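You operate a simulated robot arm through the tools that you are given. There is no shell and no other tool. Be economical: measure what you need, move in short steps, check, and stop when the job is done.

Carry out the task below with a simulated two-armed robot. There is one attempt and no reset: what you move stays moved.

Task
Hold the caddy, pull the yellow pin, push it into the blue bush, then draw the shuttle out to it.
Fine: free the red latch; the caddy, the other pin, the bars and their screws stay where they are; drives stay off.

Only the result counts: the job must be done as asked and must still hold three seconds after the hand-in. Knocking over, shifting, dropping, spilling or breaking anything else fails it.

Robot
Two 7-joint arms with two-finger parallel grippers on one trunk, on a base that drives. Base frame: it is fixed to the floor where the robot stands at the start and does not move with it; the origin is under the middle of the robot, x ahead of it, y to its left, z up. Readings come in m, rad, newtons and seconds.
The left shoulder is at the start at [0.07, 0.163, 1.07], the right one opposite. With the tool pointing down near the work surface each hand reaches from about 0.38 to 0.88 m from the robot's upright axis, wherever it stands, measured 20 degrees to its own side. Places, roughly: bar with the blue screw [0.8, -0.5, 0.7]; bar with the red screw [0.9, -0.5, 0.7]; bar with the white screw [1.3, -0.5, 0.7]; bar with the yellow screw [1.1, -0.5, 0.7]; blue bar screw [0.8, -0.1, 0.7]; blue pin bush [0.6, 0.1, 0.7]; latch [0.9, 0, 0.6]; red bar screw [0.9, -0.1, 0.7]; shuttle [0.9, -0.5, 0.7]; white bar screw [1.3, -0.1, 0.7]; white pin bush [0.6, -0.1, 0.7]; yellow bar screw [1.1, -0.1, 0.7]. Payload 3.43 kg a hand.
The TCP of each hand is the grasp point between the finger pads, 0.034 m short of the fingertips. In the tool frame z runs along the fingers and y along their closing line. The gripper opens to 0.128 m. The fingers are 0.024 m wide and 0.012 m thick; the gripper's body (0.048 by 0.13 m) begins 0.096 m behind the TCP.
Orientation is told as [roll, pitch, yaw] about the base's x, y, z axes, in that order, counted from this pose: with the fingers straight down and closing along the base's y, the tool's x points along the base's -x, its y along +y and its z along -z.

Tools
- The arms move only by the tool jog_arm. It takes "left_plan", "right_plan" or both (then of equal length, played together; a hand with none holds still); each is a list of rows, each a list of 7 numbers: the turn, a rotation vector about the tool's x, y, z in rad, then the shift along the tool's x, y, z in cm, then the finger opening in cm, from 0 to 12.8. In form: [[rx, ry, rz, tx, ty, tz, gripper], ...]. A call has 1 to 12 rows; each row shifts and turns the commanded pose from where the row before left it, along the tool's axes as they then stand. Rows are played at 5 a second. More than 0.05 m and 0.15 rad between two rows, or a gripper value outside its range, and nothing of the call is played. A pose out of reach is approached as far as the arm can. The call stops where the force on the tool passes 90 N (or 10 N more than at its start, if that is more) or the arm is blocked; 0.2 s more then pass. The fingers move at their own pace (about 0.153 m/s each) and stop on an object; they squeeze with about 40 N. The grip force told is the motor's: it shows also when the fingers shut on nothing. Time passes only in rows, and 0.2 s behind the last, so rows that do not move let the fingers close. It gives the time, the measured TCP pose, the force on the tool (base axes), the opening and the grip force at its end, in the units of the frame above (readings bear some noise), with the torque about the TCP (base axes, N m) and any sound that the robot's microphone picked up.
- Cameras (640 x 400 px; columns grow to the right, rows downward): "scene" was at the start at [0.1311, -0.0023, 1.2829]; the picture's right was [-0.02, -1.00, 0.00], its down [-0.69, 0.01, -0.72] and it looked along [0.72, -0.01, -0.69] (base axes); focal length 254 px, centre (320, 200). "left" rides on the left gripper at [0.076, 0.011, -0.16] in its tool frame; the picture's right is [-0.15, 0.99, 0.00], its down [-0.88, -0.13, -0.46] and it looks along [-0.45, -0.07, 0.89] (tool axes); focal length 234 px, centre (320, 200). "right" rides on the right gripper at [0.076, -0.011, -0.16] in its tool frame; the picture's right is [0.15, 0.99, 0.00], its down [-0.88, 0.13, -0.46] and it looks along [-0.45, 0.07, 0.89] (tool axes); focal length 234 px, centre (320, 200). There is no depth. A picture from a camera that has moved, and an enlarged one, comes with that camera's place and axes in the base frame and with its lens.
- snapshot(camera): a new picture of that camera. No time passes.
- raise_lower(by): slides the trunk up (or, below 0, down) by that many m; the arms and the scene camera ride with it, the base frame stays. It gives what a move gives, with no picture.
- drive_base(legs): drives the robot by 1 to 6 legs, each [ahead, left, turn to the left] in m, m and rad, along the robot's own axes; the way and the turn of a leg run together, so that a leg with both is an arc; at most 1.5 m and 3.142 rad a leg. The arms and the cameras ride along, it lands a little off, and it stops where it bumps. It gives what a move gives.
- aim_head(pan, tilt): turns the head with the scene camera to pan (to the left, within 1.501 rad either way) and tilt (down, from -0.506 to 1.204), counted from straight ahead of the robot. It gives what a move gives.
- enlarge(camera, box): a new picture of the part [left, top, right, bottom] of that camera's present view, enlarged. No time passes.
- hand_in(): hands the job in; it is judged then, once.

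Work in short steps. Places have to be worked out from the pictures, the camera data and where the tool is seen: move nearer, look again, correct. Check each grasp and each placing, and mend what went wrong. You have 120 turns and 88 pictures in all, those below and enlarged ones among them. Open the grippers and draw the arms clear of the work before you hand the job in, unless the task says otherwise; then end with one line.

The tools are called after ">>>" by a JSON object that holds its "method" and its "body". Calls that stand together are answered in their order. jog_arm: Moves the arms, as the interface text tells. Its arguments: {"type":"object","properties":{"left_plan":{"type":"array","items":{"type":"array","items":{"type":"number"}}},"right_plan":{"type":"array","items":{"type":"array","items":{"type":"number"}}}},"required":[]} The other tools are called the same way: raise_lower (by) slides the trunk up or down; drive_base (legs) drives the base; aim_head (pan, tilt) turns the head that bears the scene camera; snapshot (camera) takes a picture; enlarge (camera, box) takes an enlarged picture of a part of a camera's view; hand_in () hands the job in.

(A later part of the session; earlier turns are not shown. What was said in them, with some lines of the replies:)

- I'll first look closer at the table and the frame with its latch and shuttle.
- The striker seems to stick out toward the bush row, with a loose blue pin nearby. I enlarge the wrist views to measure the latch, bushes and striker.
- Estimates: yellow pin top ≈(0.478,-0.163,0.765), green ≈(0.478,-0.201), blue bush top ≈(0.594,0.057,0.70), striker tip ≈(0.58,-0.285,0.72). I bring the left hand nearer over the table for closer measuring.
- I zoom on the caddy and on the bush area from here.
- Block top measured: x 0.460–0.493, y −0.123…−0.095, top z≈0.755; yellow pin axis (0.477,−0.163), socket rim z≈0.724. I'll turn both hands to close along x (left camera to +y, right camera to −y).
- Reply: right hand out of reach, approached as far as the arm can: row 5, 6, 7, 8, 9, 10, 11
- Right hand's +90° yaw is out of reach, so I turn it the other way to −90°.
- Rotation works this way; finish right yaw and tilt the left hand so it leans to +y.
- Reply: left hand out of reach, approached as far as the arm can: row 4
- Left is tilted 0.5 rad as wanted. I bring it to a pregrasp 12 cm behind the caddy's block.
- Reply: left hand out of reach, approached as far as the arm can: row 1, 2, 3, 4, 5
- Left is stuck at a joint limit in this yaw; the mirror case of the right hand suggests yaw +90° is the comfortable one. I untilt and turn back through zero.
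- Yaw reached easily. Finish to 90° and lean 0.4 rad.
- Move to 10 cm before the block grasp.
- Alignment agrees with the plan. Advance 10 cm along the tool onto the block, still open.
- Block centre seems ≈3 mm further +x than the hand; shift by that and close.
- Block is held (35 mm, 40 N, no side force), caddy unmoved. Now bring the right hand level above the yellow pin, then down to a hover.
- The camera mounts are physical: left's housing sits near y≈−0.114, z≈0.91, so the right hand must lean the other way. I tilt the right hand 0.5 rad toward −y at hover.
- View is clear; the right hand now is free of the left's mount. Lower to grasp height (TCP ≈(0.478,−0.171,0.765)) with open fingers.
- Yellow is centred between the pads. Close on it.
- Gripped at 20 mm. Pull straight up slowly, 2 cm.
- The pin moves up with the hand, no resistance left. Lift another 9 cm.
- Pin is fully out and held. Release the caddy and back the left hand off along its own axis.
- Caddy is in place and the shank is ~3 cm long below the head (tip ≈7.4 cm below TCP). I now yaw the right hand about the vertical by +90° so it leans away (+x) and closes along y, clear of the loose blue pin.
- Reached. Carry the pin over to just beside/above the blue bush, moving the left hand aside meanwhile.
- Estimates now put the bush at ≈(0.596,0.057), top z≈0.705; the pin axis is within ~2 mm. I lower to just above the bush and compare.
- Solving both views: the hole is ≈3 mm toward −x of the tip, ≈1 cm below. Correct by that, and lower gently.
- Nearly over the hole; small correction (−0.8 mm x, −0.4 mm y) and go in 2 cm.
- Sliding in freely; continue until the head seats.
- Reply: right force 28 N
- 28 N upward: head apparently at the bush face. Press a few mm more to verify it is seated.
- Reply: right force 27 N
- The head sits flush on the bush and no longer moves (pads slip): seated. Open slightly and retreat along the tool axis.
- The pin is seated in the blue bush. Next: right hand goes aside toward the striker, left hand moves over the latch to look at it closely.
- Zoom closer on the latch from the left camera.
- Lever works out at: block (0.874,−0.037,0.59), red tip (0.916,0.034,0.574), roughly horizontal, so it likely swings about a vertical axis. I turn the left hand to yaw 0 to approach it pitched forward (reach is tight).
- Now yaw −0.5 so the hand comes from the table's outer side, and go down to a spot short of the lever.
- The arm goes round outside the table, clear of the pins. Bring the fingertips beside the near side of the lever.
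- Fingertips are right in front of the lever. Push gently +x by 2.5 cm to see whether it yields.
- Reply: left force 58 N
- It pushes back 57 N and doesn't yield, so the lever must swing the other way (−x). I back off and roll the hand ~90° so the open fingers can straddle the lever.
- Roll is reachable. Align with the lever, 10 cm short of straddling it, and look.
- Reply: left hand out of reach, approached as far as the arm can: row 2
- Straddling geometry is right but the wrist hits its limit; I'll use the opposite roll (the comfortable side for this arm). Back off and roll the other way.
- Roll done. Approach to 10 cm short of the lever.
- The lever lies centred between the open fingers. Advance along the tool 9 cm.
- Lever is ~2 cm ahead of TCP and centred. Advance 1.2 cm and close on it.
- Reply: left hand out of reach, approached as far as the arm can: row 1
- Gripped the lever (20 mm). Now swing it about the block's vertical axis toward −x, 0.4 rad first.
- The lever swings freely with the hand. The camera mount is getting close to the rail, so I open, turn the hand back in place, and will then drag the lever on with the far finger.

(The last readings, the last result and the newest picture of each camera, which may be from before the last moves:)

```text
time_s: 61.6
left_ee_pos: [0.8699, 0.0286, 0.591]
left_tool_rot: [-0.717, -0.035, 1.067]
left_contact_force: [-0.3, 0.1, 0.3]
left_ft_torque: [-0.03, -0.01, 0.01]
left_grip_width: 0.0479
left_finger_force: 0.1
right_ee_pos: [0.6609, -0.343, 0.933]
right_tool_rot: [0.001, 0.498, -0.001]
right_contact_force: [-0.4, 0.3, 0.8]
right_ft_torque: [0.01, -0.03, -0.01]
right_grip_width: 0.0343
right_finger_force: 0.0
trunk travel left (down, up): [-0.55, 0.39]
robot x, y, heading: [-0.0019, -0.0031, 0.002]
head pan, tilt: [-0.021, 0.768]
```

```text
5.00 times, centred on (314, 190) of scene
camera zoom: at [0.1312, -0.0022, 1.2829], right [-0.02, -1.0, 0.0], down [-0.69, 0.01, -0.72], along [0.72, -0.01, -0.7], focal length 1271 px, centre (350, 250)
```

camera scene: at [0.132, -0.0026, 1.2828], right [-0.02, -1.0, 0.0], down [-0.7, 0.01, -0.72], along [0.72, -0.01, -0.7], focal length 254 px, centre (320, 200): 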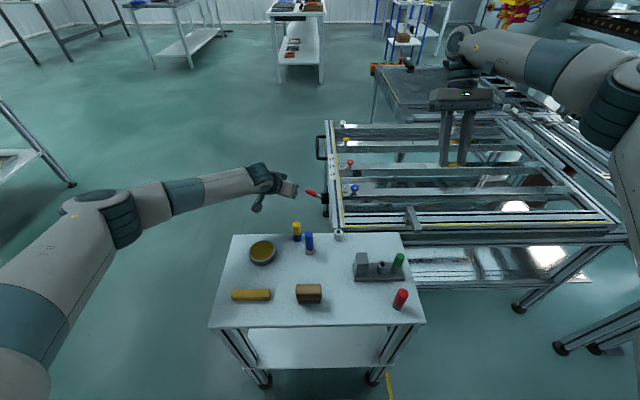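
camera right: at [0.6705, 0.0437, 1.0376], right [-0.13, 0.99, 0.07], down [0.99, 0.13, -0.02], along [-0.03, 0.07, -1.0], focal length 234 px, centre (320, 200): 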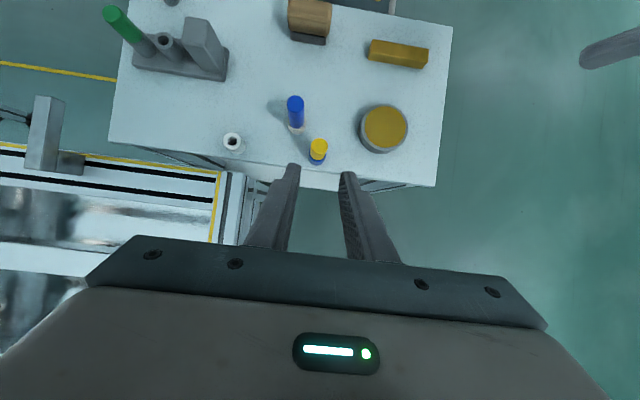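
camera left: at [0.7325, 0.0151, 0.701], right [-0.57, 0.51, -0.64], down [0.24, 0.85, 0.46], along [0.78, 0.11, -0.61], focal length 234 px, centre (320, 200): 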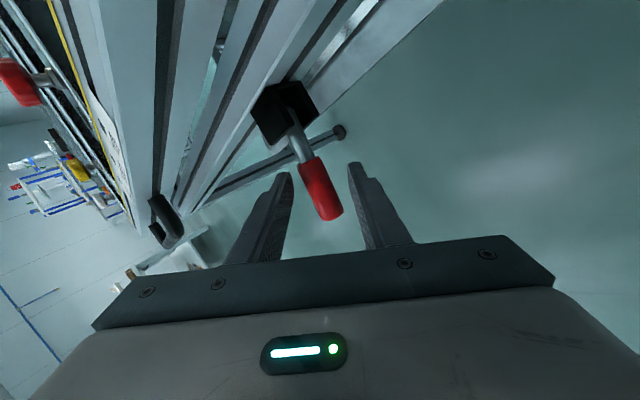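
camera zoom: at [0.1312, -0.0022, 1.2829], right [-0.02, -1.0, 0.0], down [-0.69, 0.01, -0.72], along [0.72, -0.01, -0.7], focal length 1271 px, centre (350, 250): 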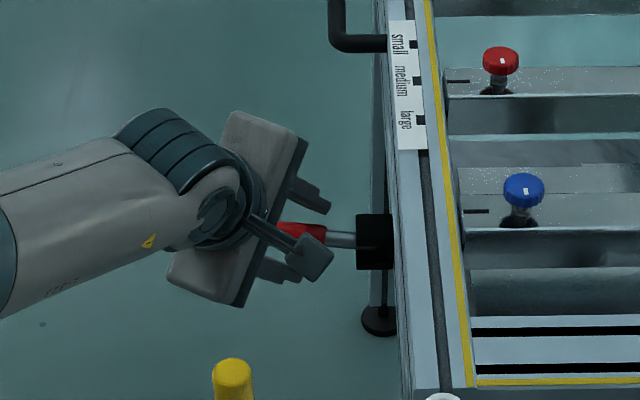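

Lever stays at the new angle. Drag it further toward −x with the far finger.

>>> {"method": "jog_arm", "body": {"left_plan": [[0, 0, 0, 0.7, 0.7, -0.65, 4.8], [0, 0, 0, 0.7, 0.7, -0.65, 4.8], [0, 0, 0, 0.85, 0.633, -0.59, 4.8], [0, 0, 0, 0.85, 0.633, -0.59, 4.8], [0, 0, 0, 0.95, 0.6, -0.55, 4.8], [0, 0, 0, 0.95, 0.6, -0.55, 4.8]]}}

>>> {"method": "snapshot", "body": {"camera": "left"}}

>>> {"method": "enlarge", "body": {"camera": "scene", "box": [250, 150, 378, 230]}}

```text
time_s: 63.0
left_ee_pos: [0.7943, 0.0088, 0.5868]
left_tool_rot: [-0.713, -0.032, 1.064]
left_contact_force: [-4.5, 1.2, 7.8]
left_ft_torque: [-0.35, -0.75, -0.15]
left_grip_width: 0.0488
left_finger_force: 0.1
right_ee_pos: [0.6574, -0.3433, 0.935]
right_tool_rot: [0.0, 0.498, 0.001]
right_contact_force: [-1.3, 0.8, 0.6]
right_ft_torque: [0.0, -0.06, 0.0]
right_grip_width: 0.0341
right_finger_force: 0.0
trunk travel left (down, up): [-0.55, 0.39]
robot x, y, heading: [0.0017, -0.0001, -0.001]
head pan, tilt: [-0.021, 0.768]
```

```text
29 pictures are left
camera left: at [0.6571, -0.0056, 0.6993], right [-0.57, 0.51, -0.64], down [0.25, 0.85, 0.46], along [0.78, 0.11, -0.62], focal length 234 px, centre (320, 200)
```

left: 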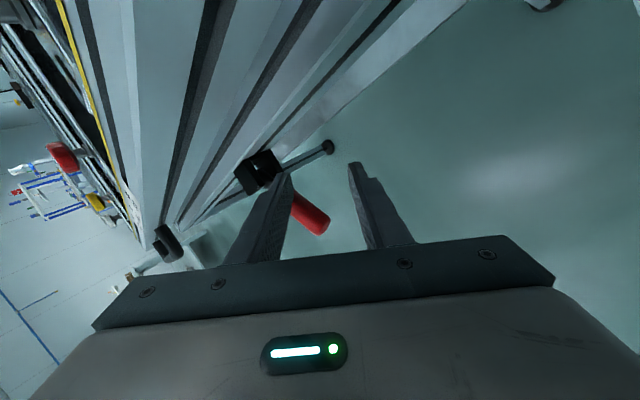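

```text
5.00 times, centred on (314, 190) of scene
camera zoom: at [0.1279, -0.0024, 1.2832], right [-0.02, -1.0, 0.0], down [-0.69, 0.01, -0.72], along [0.72, -0.02, -0.69], focal length 1271 px, centre (350, 250)
```

zoom: 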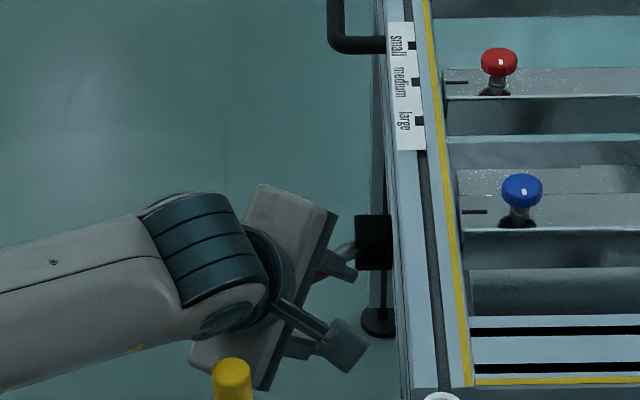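

Lever has turned about 1 rad now (pointing −x/+y). The hand is near the yellow pin, so I withdraw along the tool axis and check the lever.

>>> {"method": "jog_arm", "body": {"left_plan": [[0, 0, 0, 0, 0, -2, 4.8], [0, 0, 0, 0, 0, -3, 4.8], [0, 0, 0, -1, -1, -3, 4.8], [0, 0, 0, -2, -1, -3, 4.8], [0, 0, 0, -3, -1, -3, 4.8], [0, 0, 0, -3, -1, -3, 4.8]]}}

>>> {"method": "enlarge", "body": {"camera": "scene", "box": [250, 150, 378, 230]}}

>>> {"method": "snapshot", "body": {"camera": "left"}}

```text
time_s: 64.4
left_ee_pos: [0.7692, 0.1245, 0.7491]
left_tool_rot: [-0.717, -0.034, 1.066]
left_contact_force: [0.8, -0.1, 0.7]
left_ft_torque: [0.01, -0.02, 0.01]
left_grip_width: 0.0481
left_finger_force: 0.1
right_ee_pos: [0.6604, -0.3416, 0.9336]
right_tool_rot: [0.001, 0.501, -0.001]
right_contact_force: [-0.4, -0.2, 0.1]
right_ft_torque: [0.01, 0.03, -0.02]
right_grip_width: 0.0341
right_finger_force: 0.0
trunk travel left (down, up): [-0.55, 0.39]
robot x, y, heading: [0.0001, 0.0004, -0.0]
head pan, tilt: [-0.021, 0.768]
```

```text
5.00 times, centred on (314, 190) of scene
camera zoom: at [0.1304, -0.0017, 1.2829], right [-0.02, -1.0, 0.0], down [-0.69, 0.01, -0.72], along [0.72, -0.02, -0.69], focal length 1271 px, centre (350, 250)
```

zoom: 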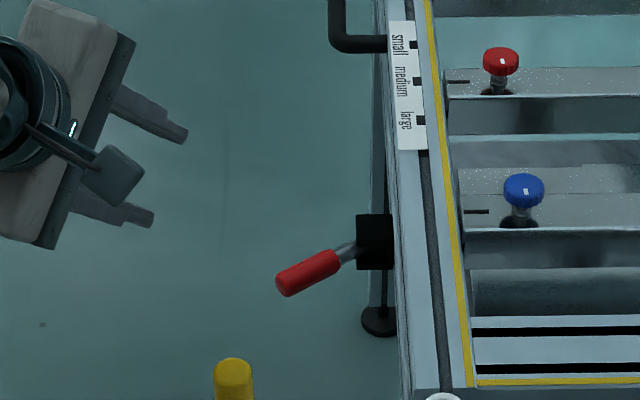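

```text
26 pictures are left
camera left: at [0.6308, 0.1103, 0.8595], right [-0.57, 0.51, -0.64], down [0.24, 0.85, 0.46], along [0.78, 0.11, -0.61], focal length 234 px, centre (320, 200)
```

left: 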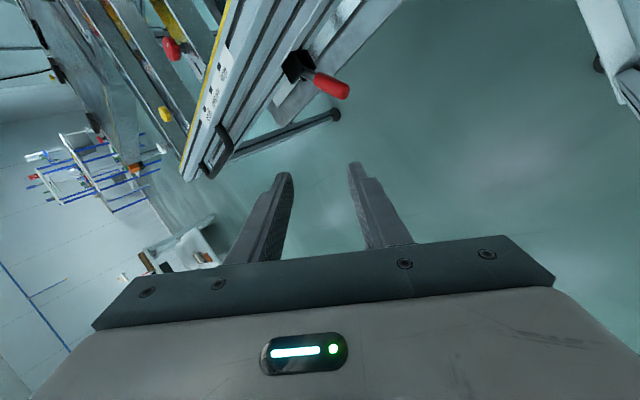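

Lever now points to the other side. Withdraw the left arm fully out of the shuttle's path and make the right hand vertical with closed fingers.

>>> {"method": "jog_arm", "body": {"left_plan": [[0, 0, 0, -0.57, 1.31, -4.44, 4.8], [0, 0, 0, -0.57, 1.31, -4.44, 4.8], [0, 0, 0, -0.57, 1.31, -4.44, 4.8], [0, 0, 0, -0.57, 1.31, -4.44, 4.8], [0, 0, 0, -0.57, 1.31, -4.44, 4.8], [0, 0, 0, -0.57, 1.31, -4.44, 4.8], [0, 0, 0, -0.57, 1.31, -4.44, 4.8], [0, 0, 0, -0.57, 1.31, -4.44, 4.8], [0, 0, 0, -0.57, 1.31, -4.44, 4.8], [0, 0, 0, -0.57, 1.31, -4.44, 4.8]], "right_plan": [[0, -0.125, 0, 0, 0, 0, 1], [0, -0.125, 0, 0, 0, 0, 0], [0, -0.125, 0, 0, 0, 0, 0], [0, -0.125, 0, 0, 0, 0, 0], [0, 0, 0, 0, -1, 0, 0], [0, 0, 0, 0, -1, 0, 0], [0, 0, 0, 0, -1, 0, 0], [0, 0, 0, 0, 0, 0, 0], [0, 0, 0, 0, 0, 0, 0], [0, 0, 0, 0, 0, 0, 0]]}}

>>> {"method": "snapshot", "body": {"camera": "right"}}

>>> {"method": "snapshot", "body": {"camera": "scene"}}

```text
time_s: 66.6
left_ee_pos: [0.4468, 0.3533, 1.0003]
left_tool_rot: [-0.72, -0.034, 1.068]
left_contact_force: [-0.4, -0.5, 0.6]
left_ft_torque: [-0.01, 0.0, 0.01]
left_grip_width: 0.0481
left_finger_force: 0.0
right_ee_pos: [0.6585, -0.3737, 0.935]
right_tool_rot: [-0.001, -0.004, 0.0]
right_contact_force: [-0.3, 0.5, 0.8]
right_ft_torque: [-0.03, -0.04, 0.0]
right_grip_width: 0.0
right_finger_force: 33.0
trunk travel left (down, up): [-0.55, 0.39]
robot x, y, heading: [-0.0013, -0.0013, 0.001]
head pan, tilt: [-0.021, 0.768]
```

```text
25 pictures are left
camera right: at [0.5829, -0.3849, 1.0932], right [-0.14, 0.99, 0.0], down [0.88, 0.13, 0.46], along [0.45, 0.07, -0.89], focal length 234 px, centre (320, 200)
```

right: 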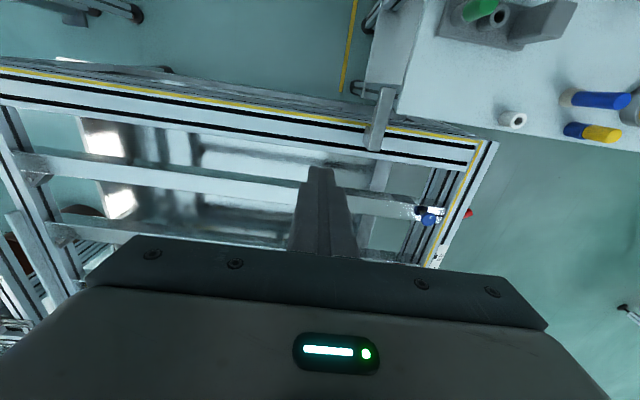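

```text
24 pictures are left
camera scene: at [0.1283, -0.0029, 1.2831], right [-0.02, -1.0, 0.0], down [-0.69, 0.02, -0.72], along [0.72, -0.02, -0.69], focal length 254 px, centre (320, 200)
```

scene: 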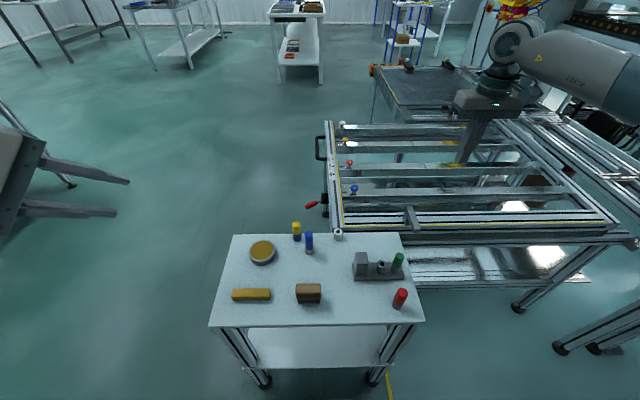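

Zoom on the striker to measure it.

>>> {"method": "enlarge", "body": {"camera": "right", "box": [330, 70, 458, 170]}}

>>> {"method": "enlarge", "body": {"camera": "scene", "box": [376, 190, 456, 240]}}

```text
4.00 times, centred on (394, 120) of right
camera zoom: at [0.5829, -0.3849, 1.0932], right [-0.14, 0.99, 0.0], down [0.88, 0.13, 0.46], along [0.45, 0.07, -0.89], focal length 937 px, centre (24, 520)
```

zoom: 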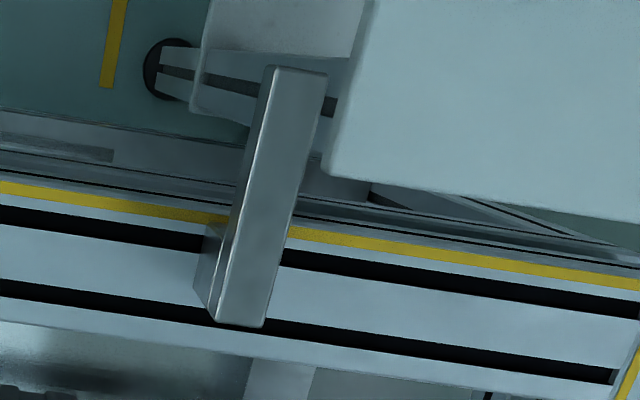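

```text
8.00 times, centred on (416, 215) of scene
camera zoom: at [0.1283, -0.0029, 1.2831], right [-0.02, -1.0, 0.0], down [-0.69, 0.02, -0.72], along [0.72, -0.02, -0.69], focal length 2034 px, centre (-448, 80)
```

zoom: 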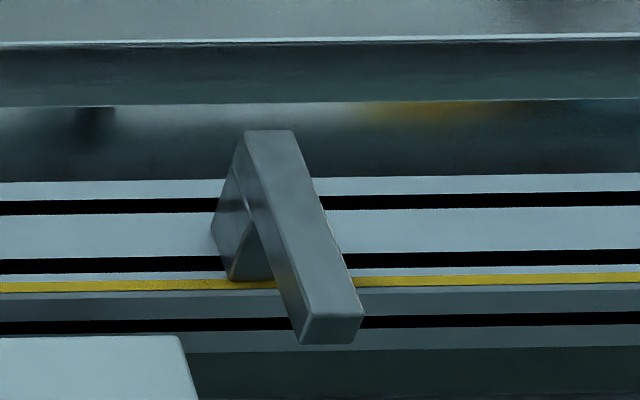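

Beam: x 0.578–0.67, y −0.296…−0.275, top z≈0.73; rail top ≈0.66. Lower the closed right fingers just on the −y side of it at x≈0.645.

>>> {"method": "jog_arm", "body": {"right_plan": [[0, 0, 0, 0.27, 0.58, 4, 0], [0, 0, 0, 0.27, 0.58, 4, 0], [0, 0, 0, 0.27, 0.58, 4, 0], [0, 0, 0, 0.27, 0.58, 4, 0], [0, 0, 0, 0.27, 0.58, 3.7, 0]]}}

>>> {"method": "enlarge", "body": {"camera": "right", "box": [220, 60, 460, 260]}}

>>> {"method": "enlarge", "body": {"camera": "scene", "box": [360, 170, 472, 240]}}

```text
time_s: 67.8
left_ee_pos: [0.4493, 0.3545, 0.9992]
left_tool_rot: [-0.716, -0.035, 1.067]
left_contact_force: [-0.4, 0.1, -0.3]
left_ft_torque: [0.02, 0.02, 0.0]
left_grip_width: 0.0481
left_finger_force: 0.1
right_ee_pos: [0.6479, -0.3403, 0.736]
right_tool_rot: [0.002, 0.002, 0.001]
right_contact_force: [0.0, 1.0, -1.3]
right_ft_torque: [-0.02, -0.02, 0.02]
right_grip_width: 0.0
right_finger_force: 33.1
trunk travel left (down, up): [-0.55, 0.39]
robot x, y, heading: [-0.0023, 0.0014, -0.002]
head pan, tilt: [-0.021, 0.768]
```

```text
2.00 times, centred on (340, 160) of right
camera zoom: at [0.5721, -0.3534, 0.8948], right [-0.15, 0.99, 0.0], down [0.88, 0.13, 0.46], along [0.45, 0.07, -0.89], focal length 468 px, centre (280, 280)
```

zoom: 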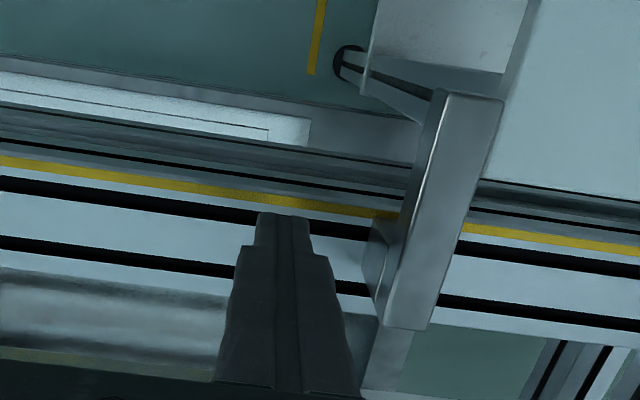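

```text
5.71 times, centred on (416, 205) of scene
camera zoom: at [0.1315, -0.0024, 1.2829], right [-0.02, -1.0, 0.0], down [-0.7, 0.01, -0.72], along [0.72, -0.01, -0.7], focal length 1453 px, centre (-229, 171)
```

zoom: 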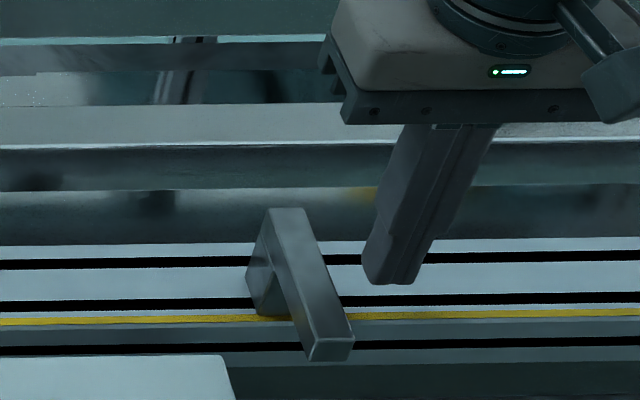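

Well placed. Push +y slowly, 6 cm, to make contact and test that the shuttle is free.

>>> {"method": "jog_arm", "body": {"right_plan": [[0, 0, 0, 0, 1.2, 0, 0], [0, 0, 0, 0, 1.2, 0, 0], [0, 0, 0, 0, 0.8, 0, 0], [0, 0, 0, 0, 0.6, 0, 0], [0, 0, 0, 0, 0.6, 0, 0], [0, 0, 0, 0, 0.6, 0, 0], [0, 0, 0, 0, 0.6, 0, 0], [0, 0, 0, 0, 0.6, 0, 0]]}}

>>> {"method": "snapshot", "body": {"camera": "scene"}}

```text
time_s: 69.6
left_ee_pos: [0.4488, 0.3545, 0.999]
left_tool_rot: [-0.715, -0.036, 1.067]
left_contact_force: [0.5, -0.8, -0.3]
left_ft_torque: [0.01, -0.01, -0.02]
left_grip_width: 0.048
left_finger_force: 0.0
right_ee_pos: [0.6481, -0.2784, 0.7376]
right_tool_rot: [0.001, -0.001, 0.002]
right_contact_force: [2.0, -4.0, 0.2]
right_ft_torque: [-0.13, -0.01, -0.03]
right_grip_width: 0.0
right_finger_force: 33.5
trunk travel left (down, up): [-0.55, 0.39]
robot x, y, heading: [-0.0023, 0.001, -0.003]
head pan, tilt: [-0.021, 0.768]
```

```text
19 pictures are left
camera scene: at [0.1312, -0.0022, 1.2828], right [-0.02, -1.0, 0.0], down [-0.69, 0.01, -0.72], along [0.72, -0.01, -0.7], focal length 254 px, centre (320, 200)
```

scene: 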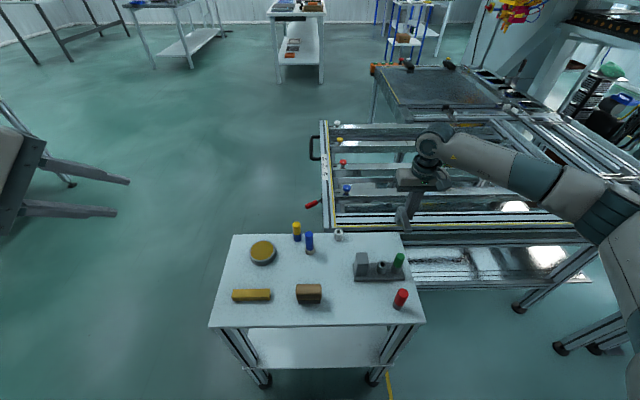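

The shuttle moves with only 4 N, bars riding along. Push on 14 cm, then check clearance over the white bush.

>>> {"method": "jog_arm", "body": {"right_plan": [[0, 0, 0, 0, 1, 0, 0], [0, 0, 0, 0, 1.4, 0, 0], [0, 0, 0, 0, 1.4, 0, 0], [0, 0, 0, 0, 1.4, 0, 0], [0, 0, 0, 0, 1.4, 0, 0], [0, 0, 0, 0, 1.4, 0, 0], [0, 0, 0, 0, 1.4, 0, 0], [0, 0, 0, 0, 1.4, 0, 0], [0, 0, 0, 0, 1.4, 0, 0], [0, 0, 0, 0, 1, 0, 0], [0, 0, 0, 0, 0.8, 0, 0]]}}

>>> {"method": "enlarge", "body": {"camera": "scene", "box": [270, 170, 430, 270]}}

>>> {"method": "snapshot", "body": {"camera": "right"}}

```text
time_s: 72.0
left_ee_pos: [0.4504, 0.3554, 0.9986]
left_tool_rot: [-0.716, -0.035, 1.068]
left_contact_force: [-1.1, -0.5, 0.1]
left_ft_torque: [-0.03, 0.01, -0.02]
left_grip_width: 0.0479
left_finger_force: 0.0
right_ee_pos: [0.6469, -0.14, 0.7359]
right_tool_rot: [0.002, 0.001, 0.001]
right_contact_force: [1.4, -3.7, -1.2]
right_ft_torque: [-0.14, -0.01, -0.06]
right_grip_width: 0.0002
right_finger_force: 33.3
trunk travel left (down, up): [-0.55, 0.39]
robot x, y, heading: [0.0017, -0.002, -0.003]
head pan, tilt: [-0.021, 0.768]
```

```text
4.00 times, centred on (350, 220) of scene
camera zoom: at [0.1315, -0.0023, 1.2828], right [-0.02, -1.0, 0.0], down [-0.7, 0.01, -0.72], along [0.72, -0.01, -0.7], focal length 1017 px, centre (200, 120)
```

zoom: 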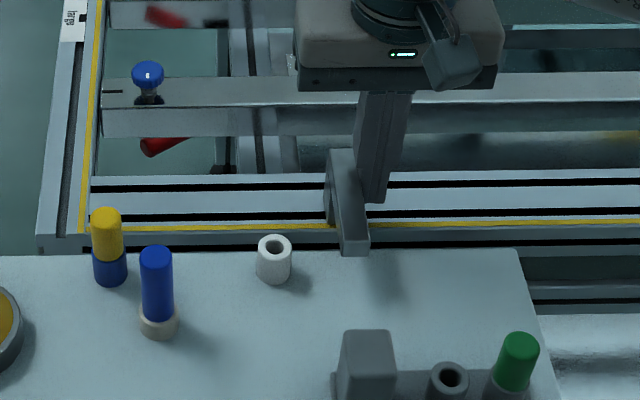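

```text
17 pictures are left
camera right: at [0.572, -0.1526, 0.8949], right [-0.15, 0.99, 0.0], down [0.88, 0.13, 0.46], along [0.45, 0.07, -0.89], focal length 234 px, centre (320, 200)
```

right: 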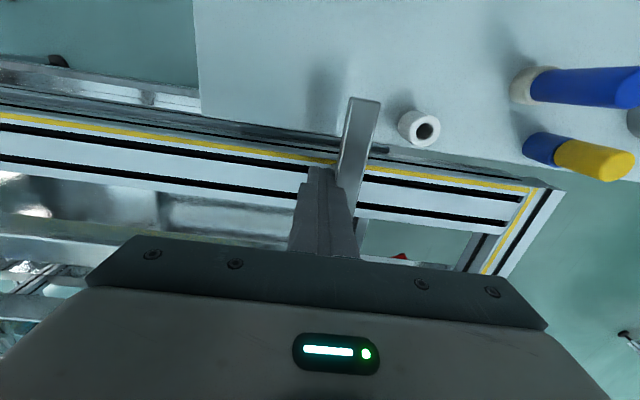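

By both views the beam passes ~1 cm above the white bush. Advance slowly 4.5 cm and check the force.

>>> {"method": "jog_arm", "body": {"right_plan": [[0, 0, 0, 0, 0.6, 0, 0], [0, 0, 0, 0, 0.6, 0, 0], [0, 0, 0, 0, 0.6, 0, 0], [0, 0, 0, 0, 0.6, 0, 0], [0, 0, 0, 0, 0.6, 0, 0], [0, 0, 0, 0, 0.5, 0, 0], [0, 0, 0, 0, 0.5, 0, 0], [0, 0, 0, 0, 0.5, 0, 0]]}}

>>> {"method": "enlarge", "body": {"camera": "scene", "box": [270, 170, 430, 270]}}

```text
time_s: 73.8
left_ee_pos: [0.4495, 0.3551, 0.9984]
left_tool_rot: [-0.716, -0.035, 1.068]
left_contact_force: [-0.1, 0.0, 0.7]
left_ft_torque: [0.02, -0.03, -0.01]
left_grip_width: 0.0478
left_finger_force: 0.1
right_ee_pos: [0.6474, -0.0954, 0.7362]
right_tool_rot: [0.002, -0.002, -0.001]
right_contact_force: [-0.3, -4.1, -0.2]
right_ft_torque: [-0.13, 0.01, -0.03]
right_grip_width: 0.0
right_finger_force: 32.7
trunk travel left (down, up): [-0.55, 0.39]
robot x, y, heading: [0.0039, 0.0028, -0.003]
head pan, tilt: [-0.021, 0.768]
```

```text
4.00 times, centred on (350, 220) of scene
camera zoom: at [0.131, -0.0024, 1.2829], right [-0.02, -1.0, 0.0], down [-0.69, 0.01, -0.72], along [0.72, -0.01, -0.69], focal length 1017 px, centre (200, 120)
```

zoom: 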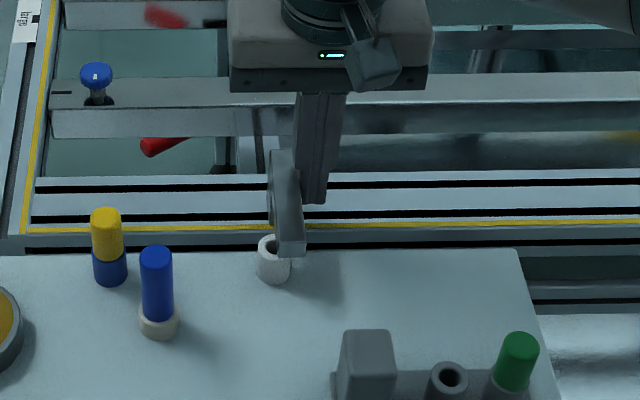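

Passing freely (4 N), and the loose blue pin is ~1.5–2 cm clear of the beam end. Continue 8 cm.

>>> {"method": "jog_arm", "body": {"right_plan": [[0, 0, 0, 0, 0.8, 0, 0], [0, 0, 0, 0, 0.8, 0, 0], [0, 0, 0, 0, 0.8, 0, 0], [0, 0, 0, 0, 0.8, 0, 0], [0, 0, 0, 0, 0.8, 0, 0], [0, 0, 0, 0, 0.8, 0, 0], [0, 0, 0, 0, 0.8, 0, 0], [0, 0, 0, 0, 0.8, 0, 0], [0, 0, 0, 0, 0.8, 0, 0], [0, 0, 0, 0, 0.8, 0, 0]]}}

>>> {"method": "enlarge", "body": {"camera": "scene", "box": [270, 190, 366, 250]}}

>>> {"method": "snapshot", "body": {"camera": "right"}}

```text
time_s: 76.0
left_ee_pos: [0.4492, 0.3554, 0.9992]
left_tool_rot: [-0.717, -0.036, 1.068]
left_contact_force: [-0.5, 0.2, 0.4]
left_ft_torque: [-0.01, 0.0, -0.02]
left_grip_width: 0.0479
left_finger_force: 0.0
right_ee_pos: [0.6476, -0.0139, 0.7374]
right_tool_rot: [0.001, -0.002, -0.001]
right_contact_force: [-0.7, -3.6, -0.5]
right_ft_torque: [-0.1, 0.03, 0.0]
right_grip_width: 0.0001
right_finger_force: 33.4
trunk travel left (down, up): [-0.55, 0.39]
robot x, y, heading: [-0.0014, 0.0019, -0.0]
head pan, tilt: [-0.021, 0.768]
```

```text
6.67 times, centred on (318, 220) of scene
camera zoom: at [0.1312, -0.002, 1.2829], right [-0.02, -1.0, 0.0], down [-0.69, 0.01, -0.72], along [0.72, -0.01, -0.7], focal length 1695 px, centre (333, 67)
```

zoom: 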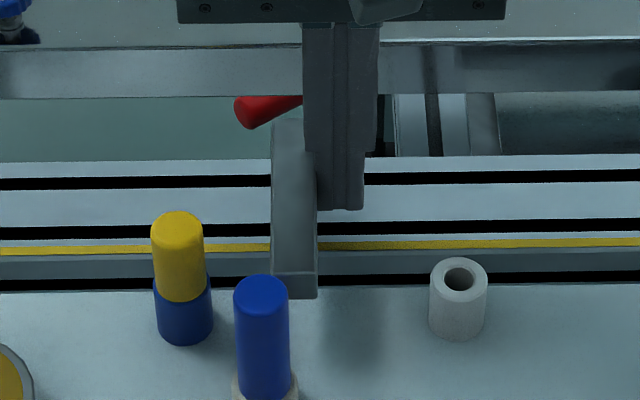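

```text
14 pictures are left
camera right: at [0.5719, -0.0268, 0.8949], right [-0.15, 0.99, 0.0], down [0.88, 0.13, 0.46], along [0.45, 0.07, -0.89], focal length 234 px, centre (320, 200)
```

right: 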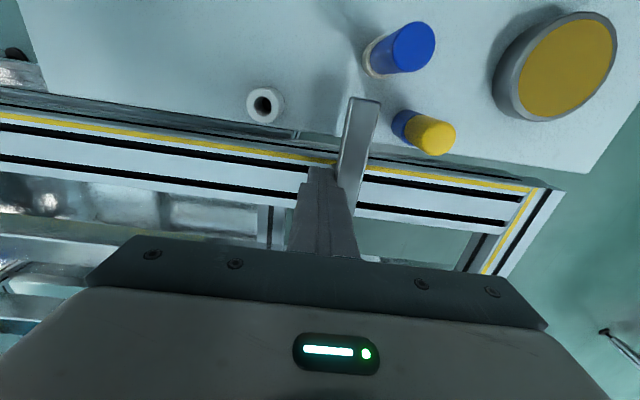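

All clear. Final approach in 4 mm steps until contact with the pin.

>>> {"method": "jog_arm", "body": {"right_plan": [[0, 0, 0, 0, 0.4, 0, 0], [0, 0, 0, 0, 0.4, 0, 0], [0, 0, 0, 0, 0.4, 0, 0], [0, 0, 0, 0, 0.4, 0, 0], [0, 0, 0, 0, 0.3, 0, 0], [0, 0, 0, 0, 0.3, 0, 0]]}}

>>> {"method": "enlarge", "body": {"camera": "scene", "box": [270, 190, 366, 250]}}

```text
time_s: 77.4
left_ee_pos: [0.4497, 0.3535, 0.9979]
left_tool_rot: [-0.717, -0.036, 1.066]
left_contact_force: [0.2, -0.4, 0.1]
left_ft_torque: [0.0, 0.0, 0.02]
left_grip_width: 0.0481
left_finger_force: 0.0
right_ee_pos: [0.6465, 0.0062, 0.736]
right_tool_rot: [0.001, 0.0, 0.002]
right_contact_force: [-0.1, -5.7, -4.6]
right_ft_torque: [-0.17, 0.04, -0.02]
right_grip_width: 0.0002
right_finger_force: 32.7
trunk travel left (down, up): [-0.55, 0.39]
robot x, y, heading: [-0.0041, 0.0021, 0.0]
head pan, tilt: [-0.021, 0.768]
```

```text
6.67 times, centred on (318, 220) of scene
camera zoom: at [0.1314, -0.0026, 1.2828], right [-0.02, -1.0, 0.0], down [-0.69, 0.01, -0.72], along [0.72, -0.01, -0.7], focal length 1695 px, centre (333, 67)
```

zoom: 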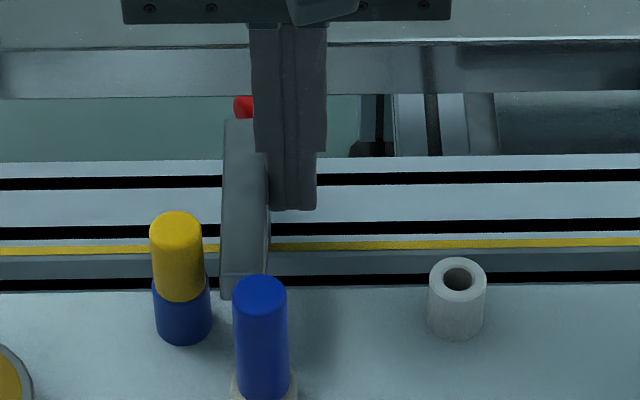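

About 6 mm left. Advance 2 mm at a time.

>>> {"method": "jog_arm", "body": {"right_plan": [[0, 0, 0, 0, 0.2, 0, 0], [0, 0, 0, 0, 0.2, 0, 0], [0, 0, 0, 0, 0.15, 0, 0], [0, 0, 0, 0, 0.1, 0, 0]]}}

```text
time_s: 78.4
left_ee_pos: [0.4488, 0.3547, 1.0005]
left_tool_rot: [-0.716, -0.035, 1.066]
left_contact_force: [0.1, 1.1, 0.4]
left_ft_torque: [0.0, -0.02, -0.03]
left_grip_width: 0.0479
left_finger_force: 0.1
right_ee_pos: [0.6468, 0.0128, 0.7362]
right_tool_rot: [0.001, 0.0, -0.001]
right_contact_force: [-2.1, -6.9, -1.2]
right_ft_torque: [-0.2, 0.04, -0.02]
right_grip_width: 0.0
right_finger_force: 32.4
trunk travel left (down, up): [-0.55, 0.39]
robot x, y, heading: [-0.0012, -0.0005, -0.005]
head pan, tilt: [-0.021, 0.768]
```

Force is only 7 N; keep going a few mm until it clearly rises.

>>> {"method": "jog_arm", "body": {"right_plan": [[0, 0, 0, 0, 0.1, 0, 0], [0, 0, 0, 0, 0.1, 0, 0], [0, 0, 0, 0, 0.1, 0, 0]]}}

>>> {"method": "enlarge", "body": {"camera": "scene", "box": [270, 190, 366, 250]}}

```text
time_s: 79.2
left_ee_pos: [0.4491, 0.3528, 0.9994]
left_tool_rot: [-0.716, -0.036, 1.067]
left_contact_force: [1.2, -0.7, -0.2]
left_ft_torque: [-0.02, -0.01, -0.01]
left_grip_width: 0.048
left_finger_force: 0.0
right_ee_pos: [0.6479, 0.0145, 0.7369]
right_tool_rot: [0.0, -0.001, -0.001]
right_contact_force: [-5.2, -15.2, -1.8]
right_ft_torque: [-0.32, 0.13, 0.16]
right_grip_width: 0.0
right_finger_force: 32.5
trunk travel left (down, up): [-0.55, 0.39]
robot x, y, heading: [-0.0042, -0.0015, -0.006]
head pan, tilt: [-0.021, 0.768]
```

```text
6.67 times, centred on (318, 220) of scene
camera zoom: at [0.1304, -0.004, 1.2829], right [-0.02, -1.0, 0.0], down [-0.69, 0.02, -0.72], along [0.72, -0.01, -0.69], focal length 1695 px, centre (333, 67)
```

zoom: 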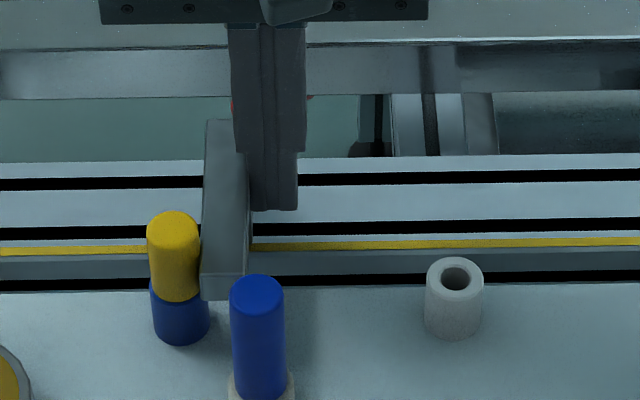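

Beam touches the yellow pin (15 N). Back the right fingers off in −y, raise them and check nothing moved.

>>> {"method": "jog_arm", "body": {"right_plan": [[0, 0, 0, 0, -0.3, 0, 0], [0, 0, 0, 0, -0.7, 0, 0], [0, 0, 0, 0, -1.5, 0, 0], [0, 0, 0, 0, -1.5, 0, 0], [0, 0, 0, 0, 0, -4, 0], [0, 0, 0, 0, 0, -4, 0], [0, 0, 0, 0, 0, -4, 0], [0, 0, 0, 0, -3, -3, 0], [0, 0, 0, 0, -4, -2, 0], [0, 0, 0, 0, -4, -2, 4], [0, 0, 0, 0, -4, 0, 6], [0, 0, 0, 0, -4, 0, 6]]}}

>>> {"method": "snapshot", "body": {"camera": "scene"}}

>>> {"method": "enlarge", "body": {"camera": "scene", "box": [270, 190, 366, 250]}}

```text
time_s: 81.8
left_ee_pos: [0.4492, 0.3534, 0.9987]
left_tool_rot: [-0.716, -0.035, 1.068]
left_contact_force: [-0.1, 0.1, 0.7]
left_ft_torque: [0.01, -0.05, -0.01]
left_grip_width: 0.048
left_finger_force: 0.1
right_ee_pos: [0.6476, -0.2161, 0.9267]
right_tool_rot: [0.002, -0.001, 0.0]
right_contact_force: [-0.8, 0.1, -0.5]
right_ft_torque: [0.04, 0.02, -0.05]
right_grip_width: 0.06
right_finger_force: 0.0
trunk travel left (down, up): [-0.55, 0.39]
robot x, y, heading: [-0.0008, 0.0021, -0.002]
head pan, tilt: [-0.021, 0.768]
```

```text
11 pictures are left
camera scene: at [0.1305, -0.0035, 1.283], right [-0.02, -1.0, 0.0], down [-0.69, 0.01, -0.72], along [0.72, -0.01, -0.69], focal length 254 px, centre (320, 200)
```

scene: 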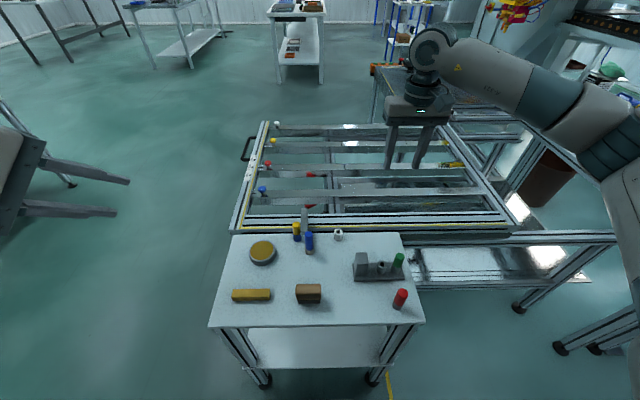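

```text
6.67 times, centred on (318, 220) of scene
camera zoom: at [0.1305, -0.0035, 1.283], right [-0.02, -1.0, 0.0], down [-0.69, 0.01, -0.72], along [0.72, -0.01, -0.69], focal length 1695 px, centre (333, 67)
```

zoom: 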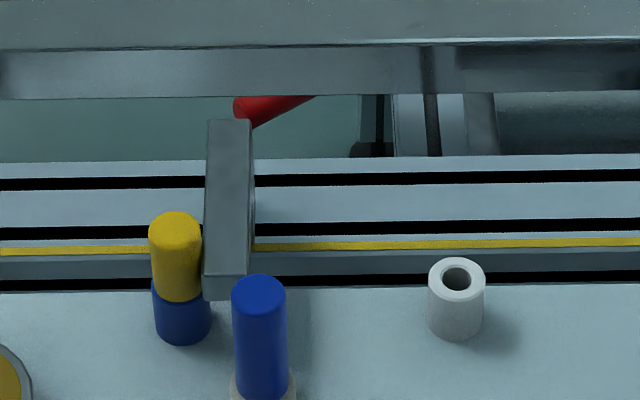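

The beam rests against the yellow pin, all else undisturbed. Draw the right arm well clear and do a last check.

>>> {"method": "jog_arm", "body": {"right_plan": [[0, 0, 0, 0, -3, -3, 8], [0, 0, 0, 0, -3, -3, 8], [0, 0, 0, 1, -4, -1, 8], [0, 0, 0, 2, -4, 0, 8], [0, 0, 0, 2, -4, 0, 8], [0, 0, 0, 2, -2, 0, 8]]}}

>>> {"method": "enlarge", "body": {"camera": "scene", "box": [200, 100, 520, 300]}}

```text
time_s: 83.2
left_ee_pos: [0.4483, 0.3538, 0.9996]
left_tool_rot: [-0.717, -0.034, 1.069]
left_contact_force: [-0.2, 0.3, 1.2]
left_ft_torque: [0.02, 0.02, 0.04]
left_grip_width: 0.0483
left_finger_force: 0.0
right_ee_pos: [0.5756, -0.4159, 0.9971]
right_tool_rot: [-0.001, -0.002, 0.001]
right_contact_force: [0.1, -0.2, 0.0]
right_ft_torque: [0.0, -0.04, 0.03]
right_grip_width: 0.0801
right_finger_force: 0.0
trunk travel left (down, up): [-0.55, 0.39]
robot x, y, heading: [-0.0009, 0.0005, -0.002]
head pan, tilt: [-0.021, 0.768]
```

```text
2.00 times, centred on (360, 200) of scene
camera zoom: at [0.1301, -0.0028, 1.283], right [-0.02, -1.0, 0.0], down [-0.69, 0.01, -0.72], along [0.72, -0.01, -0.69], focal length 508 px, centre (240, 200)
```

zoom: 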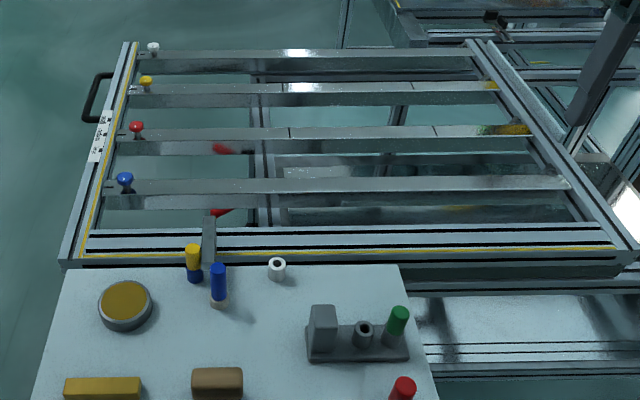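

Everything is in place: yellow pin in the blue bush, latch freed, shuttle against the pin, arms clear. Handing in.

>>> {"method": "hand_in", "body": {}}

```text
The job is handed in.
```

The job is handed in: I held the caddy, pulled the yellow pin and pushed it into the blue bush until the head sat flush. I then swung the red latch free and drew the shuttle out until it rested against the pin. In the last pictures nothing else appeared to have moved, I never drove the base, and both arms are clear with grippers open.
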